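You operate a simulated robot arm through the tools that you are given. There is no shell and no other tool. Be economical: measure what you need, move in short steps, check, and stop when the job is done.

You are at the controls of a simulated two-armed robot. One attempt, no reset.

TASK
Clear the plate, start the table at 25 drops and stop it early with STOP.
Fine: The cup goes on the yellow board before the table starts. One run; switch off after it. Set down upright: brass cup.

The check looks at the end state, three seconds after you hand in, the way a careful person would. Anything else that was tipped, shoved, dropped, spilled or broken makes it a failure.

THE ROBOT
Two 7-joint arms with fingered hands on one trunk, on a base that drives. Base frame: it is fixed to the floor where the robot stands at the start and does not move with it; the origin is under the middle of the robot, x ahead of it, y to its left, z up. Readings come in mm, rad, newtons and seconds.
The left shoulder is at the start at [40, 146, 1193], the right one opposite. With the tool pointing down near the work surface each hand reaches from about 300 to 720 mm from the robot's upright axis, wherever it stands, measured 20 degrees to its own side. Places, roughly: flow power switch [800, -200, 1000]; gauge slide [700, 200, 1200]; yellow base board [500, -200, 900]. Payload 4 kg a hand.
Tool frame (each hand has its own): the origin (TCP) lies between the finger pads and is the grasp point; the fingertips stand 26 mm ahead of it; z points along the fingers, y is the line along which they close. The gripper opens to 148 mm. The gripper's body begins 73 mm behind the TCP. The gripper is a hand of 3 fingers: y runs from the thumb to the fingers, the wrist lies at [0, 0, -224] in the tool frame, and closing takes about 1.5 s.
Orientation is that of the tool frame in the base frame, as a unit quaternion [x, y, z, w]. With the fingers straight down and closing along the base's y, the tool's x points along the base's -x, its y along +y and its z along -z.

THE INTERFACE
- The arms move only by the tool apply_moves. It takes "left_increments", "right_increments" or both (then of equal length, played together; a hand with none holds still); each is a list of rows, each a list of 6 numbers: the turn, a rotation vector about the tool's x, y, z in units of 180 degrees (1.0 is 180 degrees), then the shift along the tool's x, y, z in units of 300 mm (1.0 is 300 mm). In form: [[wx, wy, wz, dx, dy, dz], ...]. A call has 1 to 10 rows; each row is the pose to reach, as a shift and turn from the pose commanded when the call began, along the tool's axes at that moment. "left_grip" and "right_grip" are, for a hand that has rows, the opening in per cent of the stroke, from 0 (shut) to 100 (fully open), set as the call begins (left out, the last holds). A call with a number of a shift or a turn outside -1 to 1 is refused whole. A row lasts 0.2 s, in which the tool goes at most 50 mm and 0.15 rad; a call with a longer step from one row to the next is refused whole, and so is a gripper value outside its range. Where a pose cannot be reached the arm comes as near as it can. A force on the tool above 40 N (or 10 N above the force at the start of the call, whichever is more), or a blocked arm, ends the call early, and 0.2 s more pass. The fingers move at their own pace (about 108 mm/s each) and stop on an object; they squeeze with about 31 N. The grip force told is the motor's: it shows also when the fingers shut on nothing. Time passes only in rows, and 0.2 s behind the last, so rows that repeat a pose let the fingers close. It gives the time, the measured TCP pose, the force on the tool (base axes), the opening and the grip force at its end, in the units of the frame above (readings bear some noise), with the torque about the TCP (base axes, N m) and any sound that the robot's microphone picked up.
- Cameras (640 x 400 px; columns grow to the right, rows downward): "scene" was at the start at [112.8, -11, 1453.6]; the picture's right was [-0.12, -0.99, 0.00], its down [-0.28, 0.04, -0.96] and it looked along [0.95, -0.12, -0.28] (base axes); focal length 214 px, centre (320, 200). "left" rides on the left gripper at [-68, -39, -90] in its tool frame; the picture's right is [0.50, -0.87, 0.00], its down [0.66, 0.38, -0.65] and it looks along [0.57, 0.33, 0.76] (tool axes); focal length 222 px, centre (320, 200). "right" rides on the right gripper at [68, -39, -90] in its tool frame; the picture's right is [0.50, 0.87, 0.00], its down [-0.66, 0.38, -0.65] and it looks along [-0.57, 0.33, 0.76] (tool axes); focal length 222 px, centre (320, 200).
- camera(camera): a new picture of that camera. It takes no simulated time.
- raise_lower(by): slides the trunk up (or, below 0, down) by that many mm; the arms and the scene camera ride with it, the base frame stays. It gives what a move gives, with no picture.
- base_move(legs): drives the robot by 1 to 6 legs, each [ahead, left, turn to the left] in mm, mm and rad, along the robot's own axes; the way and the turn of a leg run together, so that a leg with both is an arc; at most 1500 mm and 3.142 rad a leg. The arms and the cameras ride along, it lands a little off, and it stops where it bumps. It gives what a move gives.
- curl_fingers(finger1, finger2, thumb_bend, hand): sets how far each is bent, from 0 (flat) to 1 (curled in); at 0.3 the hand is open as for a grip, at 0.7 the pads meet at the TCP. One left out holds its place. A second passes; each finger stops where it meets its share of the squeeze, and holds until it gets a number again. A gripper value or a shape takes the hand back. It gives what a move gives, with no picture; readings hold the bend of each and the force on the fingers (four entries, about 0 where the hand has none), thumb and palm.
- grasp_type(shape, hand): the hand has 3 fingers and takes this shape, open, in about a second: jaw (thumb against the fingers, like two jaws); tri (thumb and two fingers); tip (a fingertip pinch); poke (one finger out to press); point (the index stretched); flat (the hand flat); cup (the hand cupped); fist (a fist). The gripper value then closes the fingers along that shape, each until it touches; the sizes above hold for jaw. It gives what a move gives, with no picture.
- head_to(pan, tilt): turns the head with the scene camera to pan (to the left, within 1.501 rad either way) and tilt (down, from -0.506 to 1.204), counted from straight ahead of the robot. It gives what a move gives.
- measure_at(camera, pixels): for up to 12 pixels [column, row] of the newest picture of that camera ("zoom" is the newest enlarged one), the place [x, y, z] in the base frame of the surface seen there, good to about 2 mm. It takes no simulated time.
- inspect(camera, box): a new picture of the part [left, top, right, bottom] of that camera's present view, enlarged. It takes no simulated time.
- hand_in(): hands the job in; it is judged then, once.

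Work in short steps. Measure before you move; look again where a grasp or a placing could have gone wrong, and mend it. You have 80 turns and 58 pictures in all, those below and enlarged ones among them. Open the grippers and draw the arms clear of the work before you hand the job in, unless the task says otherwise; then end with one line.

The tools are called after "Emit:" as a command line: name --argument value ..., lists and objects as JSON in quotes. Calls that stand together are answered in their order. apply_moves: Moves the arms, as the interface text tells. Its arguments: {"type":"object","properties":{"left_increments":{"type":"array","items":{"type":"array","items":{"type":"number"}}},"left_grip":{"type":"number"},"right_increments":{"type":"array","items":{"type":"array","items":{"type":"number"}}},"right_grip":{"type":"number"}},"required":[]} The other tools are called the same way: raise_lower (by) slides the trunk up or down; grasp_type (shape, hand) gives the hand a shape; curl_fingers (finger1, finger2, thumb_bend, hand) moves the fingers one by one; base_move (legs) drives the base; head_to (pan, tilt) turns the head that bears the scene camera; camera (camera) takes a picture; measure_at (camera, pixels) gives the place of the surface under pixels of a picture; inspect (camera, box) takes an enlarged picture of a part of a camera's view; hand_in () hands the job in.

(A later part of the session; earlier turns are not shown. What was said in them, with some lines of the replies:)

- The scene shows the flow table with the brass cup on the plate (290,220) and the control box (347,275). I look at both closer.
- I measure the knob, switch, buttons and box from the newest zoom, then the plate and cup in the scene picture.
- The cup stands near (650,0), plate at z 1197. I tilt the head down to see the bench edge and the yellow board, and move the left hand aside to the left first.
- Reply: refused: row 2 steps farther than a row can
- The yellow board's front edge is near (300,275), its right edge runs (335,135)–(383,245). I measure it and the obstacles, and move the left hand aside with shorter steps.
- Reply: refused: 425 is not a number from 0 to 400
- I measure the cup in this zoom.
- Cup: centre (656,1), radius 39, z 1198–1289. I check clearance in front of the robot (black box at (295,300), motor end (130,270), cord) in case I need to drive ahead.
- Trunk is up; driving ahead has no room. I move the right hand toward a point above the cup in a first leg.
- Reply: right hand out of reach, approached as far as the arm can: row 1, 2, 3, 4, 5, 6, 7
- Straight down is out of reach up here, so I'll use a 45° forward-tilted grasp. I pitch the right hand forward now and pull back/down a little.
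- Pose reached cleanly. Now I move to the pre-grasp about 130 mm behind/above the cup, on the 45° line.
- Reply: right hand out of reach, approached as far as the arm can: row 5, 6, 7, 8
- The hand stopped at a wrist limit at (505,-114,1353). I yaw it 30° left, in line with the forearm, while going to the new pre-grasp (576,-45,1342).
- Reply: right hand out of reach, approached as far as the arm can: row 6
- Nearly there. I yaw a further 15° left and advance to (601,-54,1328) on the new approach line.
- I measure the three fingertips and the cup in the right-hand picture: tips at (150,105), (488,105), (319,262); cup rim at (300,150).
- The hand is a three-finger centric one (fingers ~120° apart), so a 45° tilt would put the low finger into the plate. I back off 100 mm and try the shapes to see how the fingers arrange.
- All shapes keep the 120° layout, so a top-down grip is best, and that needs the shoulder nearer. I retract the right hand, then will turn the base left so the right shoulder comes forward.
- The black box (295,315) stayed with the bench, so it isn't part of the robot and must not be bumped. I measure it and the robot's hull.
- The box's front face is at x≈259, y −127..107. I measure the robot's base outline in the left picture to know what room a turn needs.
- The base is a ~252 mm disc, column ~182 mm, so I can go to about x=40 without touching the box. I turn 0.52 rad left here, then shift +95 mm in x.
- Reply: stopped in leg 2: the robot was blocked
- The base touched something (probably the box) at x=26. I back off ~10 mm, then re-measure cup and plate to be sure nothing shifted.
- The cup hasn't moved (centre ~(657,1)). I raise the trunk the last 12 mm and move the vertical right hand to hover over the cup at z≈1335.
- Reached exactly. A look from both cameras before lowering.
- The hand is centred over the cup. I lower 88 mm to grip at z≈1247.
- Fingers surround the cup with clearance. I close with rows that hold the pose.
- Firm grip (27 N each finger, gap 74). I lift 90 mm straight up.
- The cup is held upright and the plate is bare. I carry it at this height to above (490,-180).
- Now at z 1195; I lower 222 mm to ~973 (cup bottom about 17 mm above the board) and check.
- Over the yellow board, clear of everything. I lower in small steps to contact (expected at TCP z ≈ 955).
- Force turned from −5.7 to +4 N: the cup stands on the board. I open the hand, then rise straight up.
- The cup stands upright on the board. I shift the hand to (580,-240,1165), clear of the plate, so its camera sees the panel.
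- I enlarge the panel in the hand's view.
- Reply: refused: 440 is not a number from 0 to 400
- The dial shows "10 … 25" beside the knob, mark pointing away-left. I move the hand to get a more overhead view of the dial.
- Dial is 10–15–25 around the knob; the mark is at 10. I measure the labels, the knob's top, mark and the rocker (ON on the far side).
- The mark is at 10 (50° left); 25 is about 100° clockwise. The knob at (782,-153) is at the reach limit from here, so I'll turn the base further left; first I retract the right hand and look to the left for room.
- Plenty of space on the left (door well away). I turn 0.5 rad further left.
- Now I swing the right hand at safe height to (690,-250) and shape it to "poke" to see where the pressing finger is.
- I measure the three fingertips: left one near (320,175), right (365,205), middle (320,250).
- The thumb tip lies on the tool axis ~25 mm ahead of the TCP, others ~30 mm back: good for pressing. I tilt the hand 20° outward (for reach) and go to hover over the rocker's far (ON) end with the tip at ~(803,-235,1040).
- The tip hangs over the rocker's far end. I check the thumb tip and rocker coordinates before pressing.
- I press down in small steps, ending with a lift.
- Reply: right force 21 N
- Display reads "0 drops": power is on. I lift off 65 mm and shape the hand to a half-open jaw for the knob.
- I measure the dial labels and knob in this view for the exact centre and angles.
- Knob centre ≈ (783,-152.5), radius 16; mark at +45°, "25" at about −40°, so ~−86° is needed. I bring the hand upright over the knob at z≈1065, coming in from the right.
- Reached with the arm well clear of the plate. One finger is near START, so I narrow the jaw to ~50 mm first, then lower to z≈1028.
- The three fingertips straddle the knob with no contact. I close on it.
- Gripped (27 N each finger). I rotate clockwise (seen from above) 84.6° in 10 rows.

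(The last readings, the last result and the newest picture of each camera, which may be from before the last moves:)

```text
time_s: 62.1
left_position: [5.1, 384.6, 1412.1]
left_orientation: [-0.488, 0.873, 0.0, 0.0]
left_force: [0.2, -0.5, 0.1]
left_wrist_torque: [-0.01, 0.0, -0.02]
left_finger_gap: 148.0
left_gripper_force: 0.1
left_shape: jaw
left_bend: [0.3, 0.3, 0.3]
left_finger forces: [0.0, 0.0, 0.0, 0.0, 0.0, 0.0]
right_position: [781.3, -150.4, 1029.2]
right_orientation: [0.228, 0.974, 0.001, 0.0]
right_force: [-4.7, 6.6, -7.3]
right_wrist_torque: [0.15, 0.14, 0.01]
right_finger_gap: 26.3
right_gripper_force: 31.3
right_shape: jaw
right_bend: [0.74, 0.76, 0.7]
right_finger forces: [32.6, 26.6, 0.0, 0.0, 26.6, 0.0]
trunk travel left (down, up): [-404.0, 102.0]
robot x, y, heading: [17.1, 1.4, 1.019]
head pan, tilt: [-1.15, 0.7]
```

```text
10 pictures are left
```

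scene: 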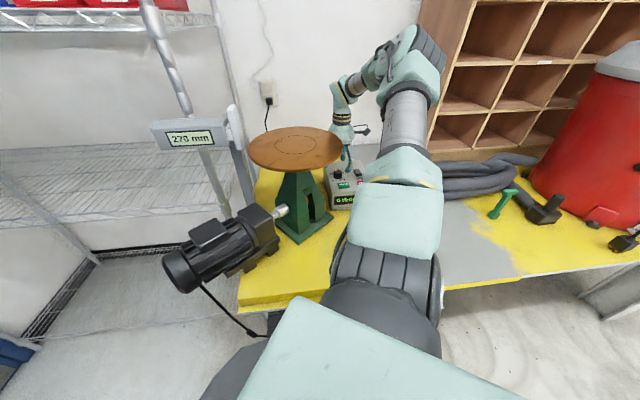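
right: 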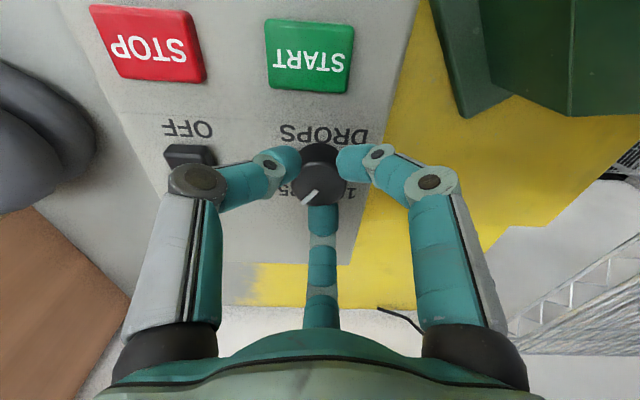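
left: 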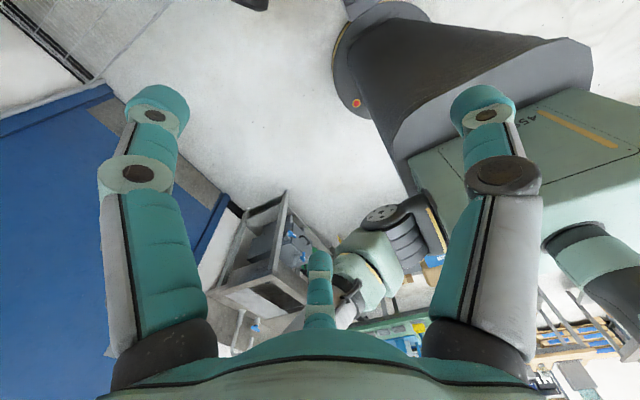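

The knob turned with the hand; the mark now points at 25. I add 3.5° more to centre it, then open to ~50 mm and lift.

Emit:
apply_moves --right_increments '[[0, 0, 0.01, 0, 0, 0], [0, 0, 0.0195, 0, 0, 0], [0, 0, 0.0195, 0, 0, 0]]'

Emit:
apply_moves --right_increments '[[0, 0, 0, 0, 0, 0], [0, 0, 0, 0, 0, 0], [0, 0, 0, 0, 0, 0], [0, 0, 0, 0, 0, 0], [0, 0, 0, 0, 0, -0.06], [0, 0, 0, 0, 0, -0.12]]' --right_grip 36

Emit:
inspect --camera "right" --box '[240, 90, 400, 220]'

```text
time_s: 62.9
left_position: [6.1, 384.6, 1412.6]
left_orientation: [-0.488, 0.873, -0.001, 0.0]
left_force: [0.2, 0.4, 0.7]
left_wrist_torque: [0.0, -0.02, 0.02]
left_finger_gap: 147.9
left_gripper_force: 0.2
left_shape: jaw
left_bend: [0.3, 0.3, 0.3]
left_finger forces: [0.0, 0.0, 0.0, 0.1, 0.0, 0.0]
right_position: [782.9, -150.2, 1030.4]
right_orientation: [0.256, 0.967, 0.001, -0.002]
right_force: [-5.2, 8.5, -7.9]
right_wrist_torque: [0.2, 0.05, 0.04]
right_finger_gap: 26.3
right_gripper_force: 31.0
right_shape: jaw
right_bend: [0.74, 0.76, 0.7]
right_finger forces: [33.2, 26.6, 0.0, 0.1, 26.1, 0.0]
trunk travel left (down, up): [-404.0, 102.0]
robot x, y, heading: [21.1, -0.9, 1.02]
head pan, tilt: [-1.15, 0.7]
```

```text
time_s: 64.3
left_position: [3.7, 383.7, 1413.6]
left_orientation: [-0.489, 0.872, 0.0, 0.001]
left_force: [0.4, -0.4, -0.6]
left_wrist_torque: [-0.03, 0.03, 0.0]
left_finger_gap: 148.0
left_gripper_force: 0.1
left_shape: jaw
left_bend: [0.3, 0.3, 0.3]
left_finger forces: [0.0, 0.1, 0.0, 0.0, 0.1, 0.0]
right_position: [783.8, -151.9, 1065.3]
right_orientation: [0.257, 0.966, 0.001, 0.0]
right_force: [0.2, -0.6, 0.2]
right_wrist_torque: [-0.01, -0.02, 0.01]
right_finger_gap: 53.0
right_gripper_force: 0.1
right_shape: jaw
right_bend: [0.77, 0.77, 0.7]
right_finger forces: [0.0, 0.0, 0.0, 0.0, 0.2, 0.1]
trunk travel left (down, up): [-404.0, 102.0]
robot x, y, heading: [18.9, 0.7, 1.022]
head pan, tilt: [-1.15, 0.7]
```

```text
3.08 times, centred on (320, 155) of right
```

zoom: 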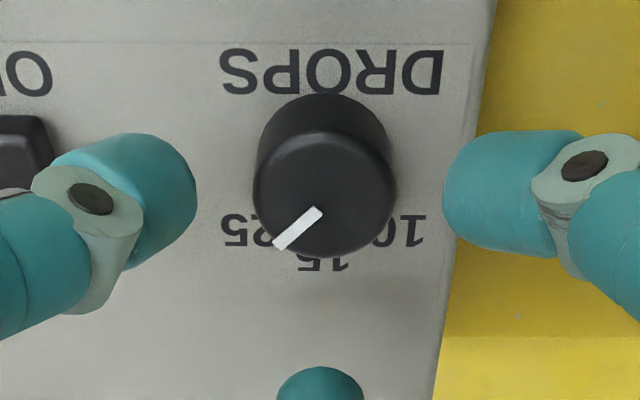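

The mark points to 25. I move to hover near START with the hand tilted so the wrist leans away from the plate, then shape to poke.

Emit:
apply_moves --right_increments '[[-0.032, 0.0184, 0, -0.021, -0.103, -0.017], [-0.064, 0.0368, 0, 0.035, -0.174, -0.05], [-0.0965, 0.0552, 0, 0.133, -0.184, -0.083]]'

Emit:
grasp_type --hand "right" --shape "poke"

Emit:
camera --camera "right"

Emit:
inspect --camera "scene" --box '[300, 80, 420, 220]'

```text
time_s: 65.1
left_position: [3.7, 383.3, 1414.2]
left_orientation: [-0.489, 0.872, -0.001, 0.002]
left_force: [0.2, -0.2, -0.5]
left_wrist_torque: [0.0, -0.01, -0.01]
left_finger_gap: 147.8
left_gripper_force: 0.1
left_shape: jaw
left_bend: [0.3, 0.3, 0.3]
left_finger forces: [0.0, 0.1, 0.0, 0.0, 0.0, 0.0]
right_position: [719.9, -180.1, 1090.7]
right_orientation: [0.251, 0.952, 0.169, -0.044]
right_force: [0.5, 0.0, 0.0]
right_wrist_torque: [-0.04, -0.03, 0.01]
right_finger_gap: 53.2
right_gripper_force: 0.1
right_shape: jaw
right_bend: [0.77, 0.77, 0.7]
right_finger forces: [0.1, 0.0, 0.0, 0.0, 0.1, 0.0]
trunk travel left (down, up): [-404.0, 102.0]
robot x, y, heading: [18.3, -2.0, 1.021]
head pan, tilt: [-1.15, 0.7]
```

```text
time_s: 66.0
left_position: [6.0, 383.4, 1412.8]
left_orientation: [-0.489, 0.873, -0.001, 0.001]
left_force: [0.0, 0.5, -0.6]
left_wrist_torque: [0.03, 0.04, -0.03]
left_finger_gap: 148.0
left_gripper_force: 0.1
left_shape: jaw
left_bend: [0.3, 0.3, 0.3]
left_finger forces: [0.0, 0.0, 0.0, 0.1, 0.0, 0.0]
right_position: [722.0, -181.3, 1088.8]
right_orientation: [0.252, 0.952, 0.168, -0.045]
right_force: [0.2, -0.6, -0.1]
right_wrist_torque: [-0.01, 0.01, 0.0]
right_finger_gap: 0.0
right_gripper_force: 0.0
right_shape: poke
right_bend: [1.0, 1.0, 0.4]
right_finger forces: [0.0, 0.0, 0.1, 0.0, 0.0, 0.0]
trunk travel left (down, up): [-404.0, 102.0]
robot x, y, heading: [17.2, -0.0, 1.02]
head pan, tilt: [-1.15, 0.7]
```

```text
8 pictures are left
```

right: 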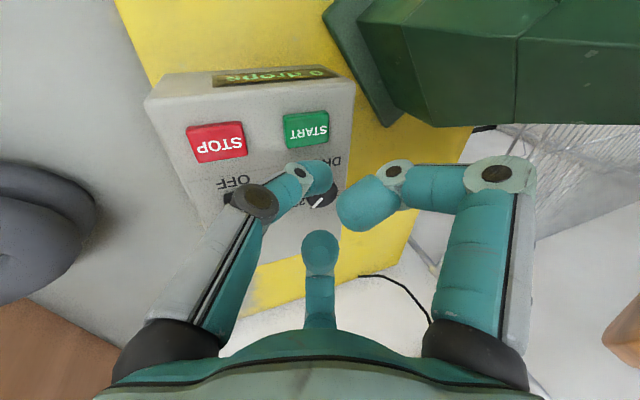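

```text
2.86 times, centred on (360, 150) of scene
```

zoom: 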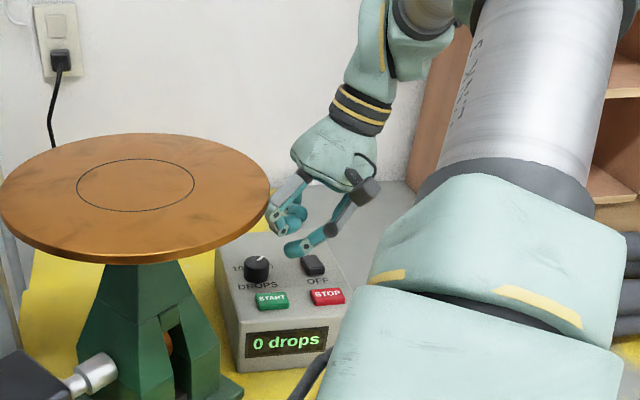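

Good clearance from the plate. I measure the thumb tip and the START and STOP buttons in the hand view.

Emit:
measure_at --camera "right" --pixels '[[318, 165], [322, 182], [306, 128], [290, 130], [325, 118], [217, 142], [195, 145], [242, 140]]'

```text
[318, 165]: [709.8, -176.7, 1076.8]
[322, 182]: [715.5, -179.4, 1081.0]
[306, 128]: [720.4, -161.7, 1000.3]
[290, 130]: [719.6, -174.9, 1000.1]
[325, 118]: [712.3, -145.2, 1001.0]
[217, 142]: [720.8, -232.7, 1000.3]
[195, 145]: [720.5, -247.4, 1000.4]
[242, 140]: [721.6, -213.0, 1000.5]
```

START is at (721,-162,1000), STOP at (721,-232,1000). I go to a hover with the tip ~20 mm above START.

Emit:
apply_moves --right_increments '[[0, 0, 0, -0.005, -0.009, 0.076], [0, 0, 0, -0.0107, -0.0187, 0.152]]'

Emit:
camera --camera "right"

```text
time_s: 66.6
left_position: [6.5, 383.0, 1411.9]
left_orientation: [-0.489, 0.872, -0.001, 0.001]
left_force: [-0.1, -0.6, -0.1]
left_wrist_torque: [0.02, -0.03, 0.0]
left_finger_gap: 148.0
left_gripper_force: 0.0
left_shape: jaw
left_bend: [0.3, 0.3, 0.3]
left_finger forces: [0.0, 0.0, 0.0, 0.0, 0.0, 0.0]
right_position: [722.3, -170.1, 1043.1]
right_orientation: [0.252, 0.952, 0.169, -0.045]
right_force: [-0.5, 0.7, 0.2]
right_wrist_torque: [0.0, 0.03, 0.0]
right_finger_gap: 0.0
right_gripper_force: 0.1
right_shape: poke
right_bend: [1.0, 1.0, 0.4]
right_finger forces: [0.0, 0.0, 0.0, 0.2, 0.1, 0.1]
trunk travel left (down, up): [-404.0, 102.0]
robot x, y, heading: [19.0, -1.4, 1.021]
head pan, tilt: [-1.15, 0.7]
```

```text
6 pictures are left
```

right: 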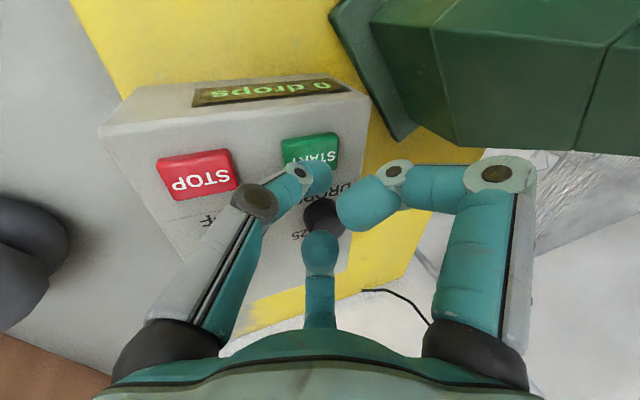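

The tip is over START (305,160). I press ~6 mm past first contact and lift, watching for sound.

Emit:
apply_moves --right_increments '[[0, 0, 0, -0.0068, -0.0119, 0.0376], [0, 0, 0, -0.0113, -0.0198, 0.0627], [0, 0, 0, -0.0136, -0.0238, 0.0752], [0, 0, 0, -0.0068, -0.0119, 0.0376], [0, 0, 0, 0, 0, 0]]'

Emit:
camera --camera "right"

```text
time_s: 67.8
left_position: [3.9, 382.1, 1414.5]
left_orientation: [-0.488, 0.873, 0.0, 0.002]
left_force: [0.6, -0.1, 0.5]
left_wrist_torque: [0.0, 0.02, -0.01]
left_finger_gap: 147.9
left_gripper_force: 0.0
left_shape: jaw
left_bend: [0.3, 0.3, 0.3]
left_finger forces: [0.1, 0.0, 0.0, 0.0, 0.0, 0.0]
right_position: [721.3, -170.7, 1044.9]
right_orientation: [0.252, 0.952, 0.169, -0.045]
right_force: [0.6, 0.4, -0.3]
right_wrist_torque: [0.02, -0.01, -0.01]
right_finger_gap: 0.0
right_gripper_force: 0.0
right_shape: poke
right_bend: [1.0, 1.0, 0.4]
right_finger forces: [0.0, 0.0, 0.0, 0.0, 0.0, 0.0]
trunk travel left (down, up): [-404.0, 102.0]
robot x, y, heading: [17.8, 1.3, 1.02]
head pan, tilt: [-1.15, 0.7]
heard: click
```

```text
5 pictures are left
```

right: 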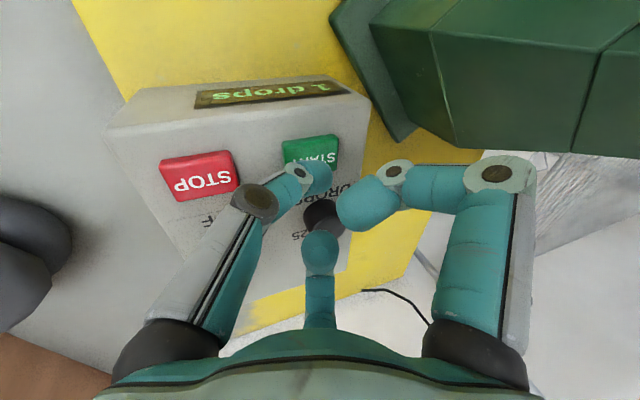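

"1 drops": the table is running. I move 70 mm to STOP and press it right away.

Emit:
apply_moves --right_increments '[[0, 0, 0, -0.0545, -0.095, -0.04], [0, 0, 0, -0.109, -0.19, -0.0797], [0, 0, 0, -0.1158, -0.2019, -0.0421], [0, 0, 0, -0.1203, -0.2098, -0.017], [0, 0, 0, -0.1226, -0.2138, -0.0045], [0, 0, 0, -0.1158, -0.2019, -0.0421], [0, 0, 0, -0.109, -0.19, -0.0797]]'

Emit:
camera --camera "right"

```text
time_s: 69.4
left_position: [3.9, 381.8, 1412.0]
left_orientation: [-0.489, 0.872, -0.001, 0.001]
left_force: [0.0, 0.0, -0.6]
left_wrist_torque: [0.02, -0.01, 0.0]
left_finger_gap: 147.9
left_gripper_force: 0.1
left_shape: jaw
left_bend: [0.3, 0.3, 0.3]
left_finger forces: [0.0, 0.0, 0.0, 0.0, 0.0, 0.0]
right_position: [721.4, -240.0, 1043.9]
right_orientation: [0.251, 0.952, 0.169, -0.045]
right_force: [-0.6, 0.2, -0.4]
right_wrist_torque: [-0.02, 0.0, 0.0]
right_finger_gap: 0.1
right_gripper_force: 0.1
right_shape: poke
right_bend: [1.0, 1.0, 0.4]
right_finger forces: [0.1, 0.0, 0.0, 0.0, 0.1, 0.0]
trunk travel left (down, up): [-404.0, 102.0]
robot x, y, heading: [19.1, 2.2, 1.022]
head pan, tilt: [-1.15, 0.7]
heard: click
```

```text
4 pictures are left
```

right: 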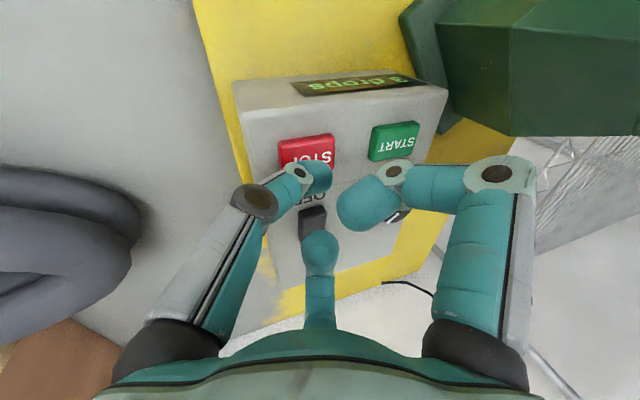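

Count 3 with a click, so it should be stopped. I lift, straighten the hand and move above the rocker's near (OFF) end.

Emit:
apply_moves --right_increments '[[0.032, -0.0184, 0, -0.005, 0.02, -0.07], [0.064, -0.0368, 0, -0.05, 0.08, -0.1], [0.0965, -0.0552, 0, -0.103, 0.139, -0.118]]'

Emit:
apply_moves --right_increments '[[-0.0074, -0.0325, 0, 0, 0, 0.05], [-0.0148, -0.0651, 0, 0, 0, 0.117]]'

Emit:
camera --camera "right"

```text
time_s: 70.2
left_position: [6.9, 384.4, 1412.4]
left_orientation: [-0.488, 0.873, 0.0, 0.001]
left_force: [-0.6, 0.0, -1.0]
left_wrist_torque: [0.03, 0.02, -0.04]
left_finger_gap: 147.9
left_gripper_force: 0.1
left_shape: jaw
left_bend: [0.3, 0.3, 0.3]
left_finger forces: [0.0, 0.1, 0.0, 0.0, 0.0, 0.0]
right_position: [770.7, -233.1, 1085.1]
right_orientation: [0.256, 0.967, 0.0, -0.001]
right_force: [0.2, 1.3, 0.1]
right_wrist_torque: [0.0, 0.03, 0.0]
right_finger_gap: 0.1
right_gripper_force: 0.0
right_shape: poke
right_bend: [1.0, 1.0, 0.4]
right_finger forces: [0.0, 0.0, 0.0, 0.0, 0.1, 0.0]
trunk travel left (down, up): [-404.0, 102.0]
robot x, y, heading: [20.3, -0.2, 1.019]
head pan, tilt: [-1.15, 0.7]
```

```text
time_s: 70.8
left_position: [5.6, 383.2, 1412.6]
left_orientation: [-0.489, 0.872, -0.001, 0.001]
left_force: [-0.2, 0.2, 0.4]
left_wrist_torque: [0.03, -0.01, 0.01]
left_finger_gap: 147.9
left_gripper_force: 0.0
left_shape: jaw
left_bend: [0.3, 0.3, 0.3]
left_finger forces: [0.0, 0.0, 0.0, 0.0, 0.0, 0.0]
right_position: [769.6, -231.6, 1050.4]
right_orientation: [0.255, 0.961, -0.003, 0.104]
right_force: [-0.4, -0.5, -0.4]
right_wrist_torque: [0.02, -0.01, 0.01]
right_finger_gap: 0.3
right_gripper_force: 0.0
right_shape: poke
right_bend: [1.0, 1.0, 0.4]
right_finger forces: [0.0, 0.1, 0.0, 0.0, 0.0, 0.0]
trunk travel left (down, up): [-404.0, 102.0]
robot x, y, heading: [18.9, 1.7, 1.021]
head pan, tilt: [-1.15, 0.7]
```

```text
3 pictures are left
```

right: 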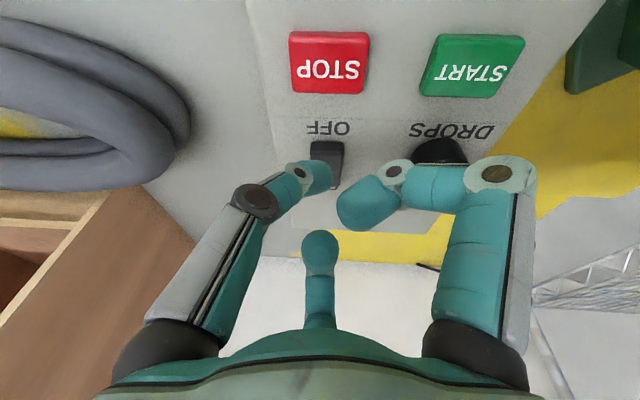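

I check that the count stays at 3 (one zoom), and measure the rocker's near end versus the tip.

Emit:
measure_at --camera "right" --pixels '[[327, 147], [327, 158], [340, 180], [335, 170], [318, 166], [322, 182]]'

Emit:
inspect --camera "scene" --box '[310, 140, 390, 220]'

```text
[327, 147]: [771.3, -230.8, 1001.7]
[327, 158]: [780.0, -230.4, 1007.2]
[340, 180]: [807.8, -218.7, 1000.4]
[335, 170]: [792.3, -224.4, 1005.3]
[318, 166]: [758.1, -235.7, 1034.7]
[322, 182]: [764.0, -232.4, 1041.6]
```

```text
5.00 times, centred on (350, 180) of scene
```

zoom: 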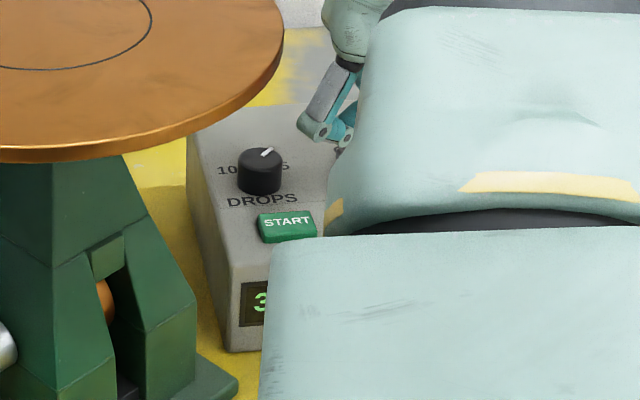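

Count still 3, so the table is stopped, and the mark is at 25. I press the rocker's near end down to switch off, then lift.

Emit:
apply_moves --right_increments '[[0, 0, 0, 0.0017, 0.0027, 0.0509], [0, 0, 0, 0.0064, 0.0016, 0.0737], [0, 0, 0, 0.0091, 0.001, 0.0868], [0, 0, 0, 0.0105, 0.0007, 0.0933]]'

Emit:
apply_moves --right_increments '[[0, 0, 0, -0.016, 0.004, -0.08], [0, 0, 0, -0.034, 0.008, -0.163], [0, 0, 0, -0.06, 0.014, -0.3]]'

```text
time_s: 71.8
left_position: [1.9, 383.0, 1412.9]
left_orientation: [-0.488, 0.873, -0.002, 0.002]
left_force: [0.1, 0.7, 0.6]
left_wrist_torque: [0.02, -0.01, -0.02]
left_finger_gap: 148.0
left_gripper_force: 0.2
left_shape: jaw
left_bend: [0.3, 0.3, 0.3]
left_finger forces: [0.0, 0.0, 0.0, 0.1, 0.0, 0.0]
right_position: [771.1, -232.6, 1027.3]
right_orientation: [0.254, 0.961, -0.003, 0.109]
right_force: [0.3, -5.2, 23.1]
right_wrist_torque: [-0.03, -0.07, 0.01]
right_finger_gap: 0.0
right_gripper_force: 0.0
right_shape: poke
right_bend: [1.0, 1.0, 0.9]
right_finger forces: [0.0, 0.1, 0.0, 0.0, 22.7, 0.0]
trunk travel left (down, up): [-404.0, 102.0]
robot x, y, heading: [18.0, 0.3, 1.018]
head pan, tilt: [-1.15, 0.7]
```

```text
time_s: 72.6
left_position: [2.5, 383.5, 1414.0]
left_orientation: [-0.488, 0.873, -0.001, 0.001]
left_force: [0.0, 0.9, -0.5]
left_wrist_torque: [-0.01, 0.0, 0.0]
left_finger_gap: 148.0
left_gripper_force: 0.0
left_shape: jaw
left_bend: [0.3, 0.3, 0.3]
left_finger forces: [0.0, 0.0, 0.0, 0.0, 0.0, 0.0]
right_position: [770.7, -233.1, 1115.8]
right_orientation: [0.255, 0.961, -0.003, 0.105]
right_force: [-0.1, 0.0, 0.6]
right_wrist_torque: [0.0, 0.01, 0.0]
right_finger_gap: 0.1
right_gripper_force: 0.2
right_shape: poke
right_bend: [1.0, 1.0, 0.4]
right_finger forces: [0.0, 0.1, 0.1, 0.0, 0.0, 0.1]
trunk travel left (down, up): [-404.0, 102.0]
robot x, y, heading: [17.0, 1.5, 1.025]
head pan, tilt: [-1.15, 0.7]
```

I raise the hand away from the panel, straighten it and reopen to jaw, then look at the panel and cup from above.

Emit:
apply_moves --right_increments '[[0, 0, 0, 0.005, -0.01, -0.13], [0, 0, 0, 0.015, -0.04, -0.26], [0.005, 0.022, 0, 0.028, -0.08, -0.39], [0.01, 0.044, 0, 0.041, -0.12, -0.52], [0.0148, 0.0651, 0, 0.054, -0.153, -0.65]]'

Emit:
grasp_type --hand "right" --shape "jaw"

```text
time_s: 73.8
left_position: [4.8, 383.2, 1411.6]
left_orientation: [-0.489, 0.872, -0.001, 0.002]
left_force: [-0.3, 0.5, 0.0]
left_wrist_torque: [0.0, 0.02, 0.0]
left_finger_gap: 148.2
left_gripper_force: 0.0
left_shape: jaw
left_bend: [0.3, 0.3, 0.3]
left_finger forces: [0.0, 0.0, 0.0, 0.0, 0.1, 0.0]
right_position: [694.1, -251.3, 1300.5]
right_orientation: [0.256, 0.967, 0.0, 0.0]
right_force: [1.0, 0.1, 0.1]
right_wrist_torque: [-0.01, 0.0, -0.01]
right_finger_gap: 0.0
right_gripper_force: 0.1
right_shape: poke
right_bend: [1.0, 1.0, 0.4]
right_finger forces: [0.1, 0.1, 0.1, 0.1, 0.1, 0.1]
trunk travel left (down, up): [-404.0, 102.0]
robot x, y, heading: [19.3, 0.1, 1.017]
head pan, tilt: [-1.15, 0.7]
```

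```text
time_s: 74.7
left_position: [5.8, 381.4, 1413.7]
left_orientation: [-0.489, 0.872, 0.0, 0.001]
left_force: [0.3, 0.3, -0.5]
left_wrist_torque: [0.02, -0.01, 0.02]
left_finger_gap: 148.2
left_gripper_force: 0.0
left_shape: jaw
left_bend: [0.3, 0.3, 0.3]
left_finger forces: [0.0, 0.0, 0.0, 0.1, 0.0, 0.1]
right_position: [696.5, -254.2, 1298.7]
right_orientation: [0.256, 0.967, 0.0, 0.0]
right_force: [0.0, 0.1, 0.0]
right_wrist_torque: [0.0, 0.02, -0.02]
right_finger_gap: 147.8
right_gripper_force: 0.0
right_shape: jaw
right_bend: [0.3, 0.3, 0.3]
right_finger forces: [0.0, 0.0, 0.1, 0.0, 0.1, 0.1]
trunk travel left (down, up): [-404.0, 102.0]
robot x, y, heading: [18.8, -0.8, 1.024]
head pan, tilt: [-1.15, 0.7]
```

I draw the hand back toward the robot, clear of the work, and take a picture that should show box, plate and cup.

Emit:
apply_moves --right_increments '[[0, 0, 0, 0.131, -0.06, 0], [0, 0, 0, 0.262, -0.119, 0], [0, 0, 0, 0.393, -0.179, 0], [0, 0, 0, 0.524, -0.238, 0], [0, 0, 0, 0.655, -0.298, 0]]'

Emit:
camera --camera "right"

```text
time_s: 75.9
left_position: [3.6, 382.0, 1412.5]
left_orientation: [-0.489, 0.872, -0.001, 0.001]
left_force: [0.4, 0.2, 0.1]
left_wrist_torque: [0.0, -0.04, -0.01]
left_finger_gap: 147.7
left_gripper_force: 0.1
left_shape: jaw
left_bend: [0.3, 0.3, 0.3]
left_finger forces: [0.1, 0.1, 0.0, 0.0, 0.0, 0.0]
right_position: [478.6, -235.6, 1298.4]
right_orientation: [0.256, 0.967, 0.001, 0.001]
right_force: [0.1, 0.2, -0.5]
right_wrist_torque: [0.02, 0.0, -0.01]
right_finger_gap: 147.9
right_gripper_force: 0.0
right_shape: jaw
right_bend: [0.3, 0.3, 0.3]
right_finger forces: [0.1, 0.0, 0.0, 0.0, 0.1, 0.0]
trunk travel left (down, up): [-404.0, 102.0]
robot x, y, heading: [19.2, 2.3, 1.022]
head pan, tilt: [-1.15, 0.7]
```

```text
1 pictures are left
```

right: 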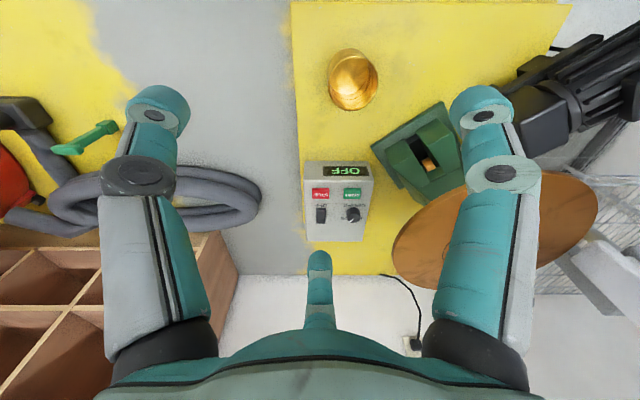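

The display (345,170) reads OFF, the cup (353,80) stands upright on the yellow board, the plate is bare, and both hands are open and clear. I hand in.

Emit:
hand_in

```text
The job is handed in.
```

The brass cup stands upright on the yellow board and the plate is bare. The table was set to 25 drops and started once; STOP ended the run at 3 drops, and the power is off. While repositioning, the robot's base bumped something, probably the black box under the bench. I saw nothing moved, and the job is handed in with both hands open and clear.
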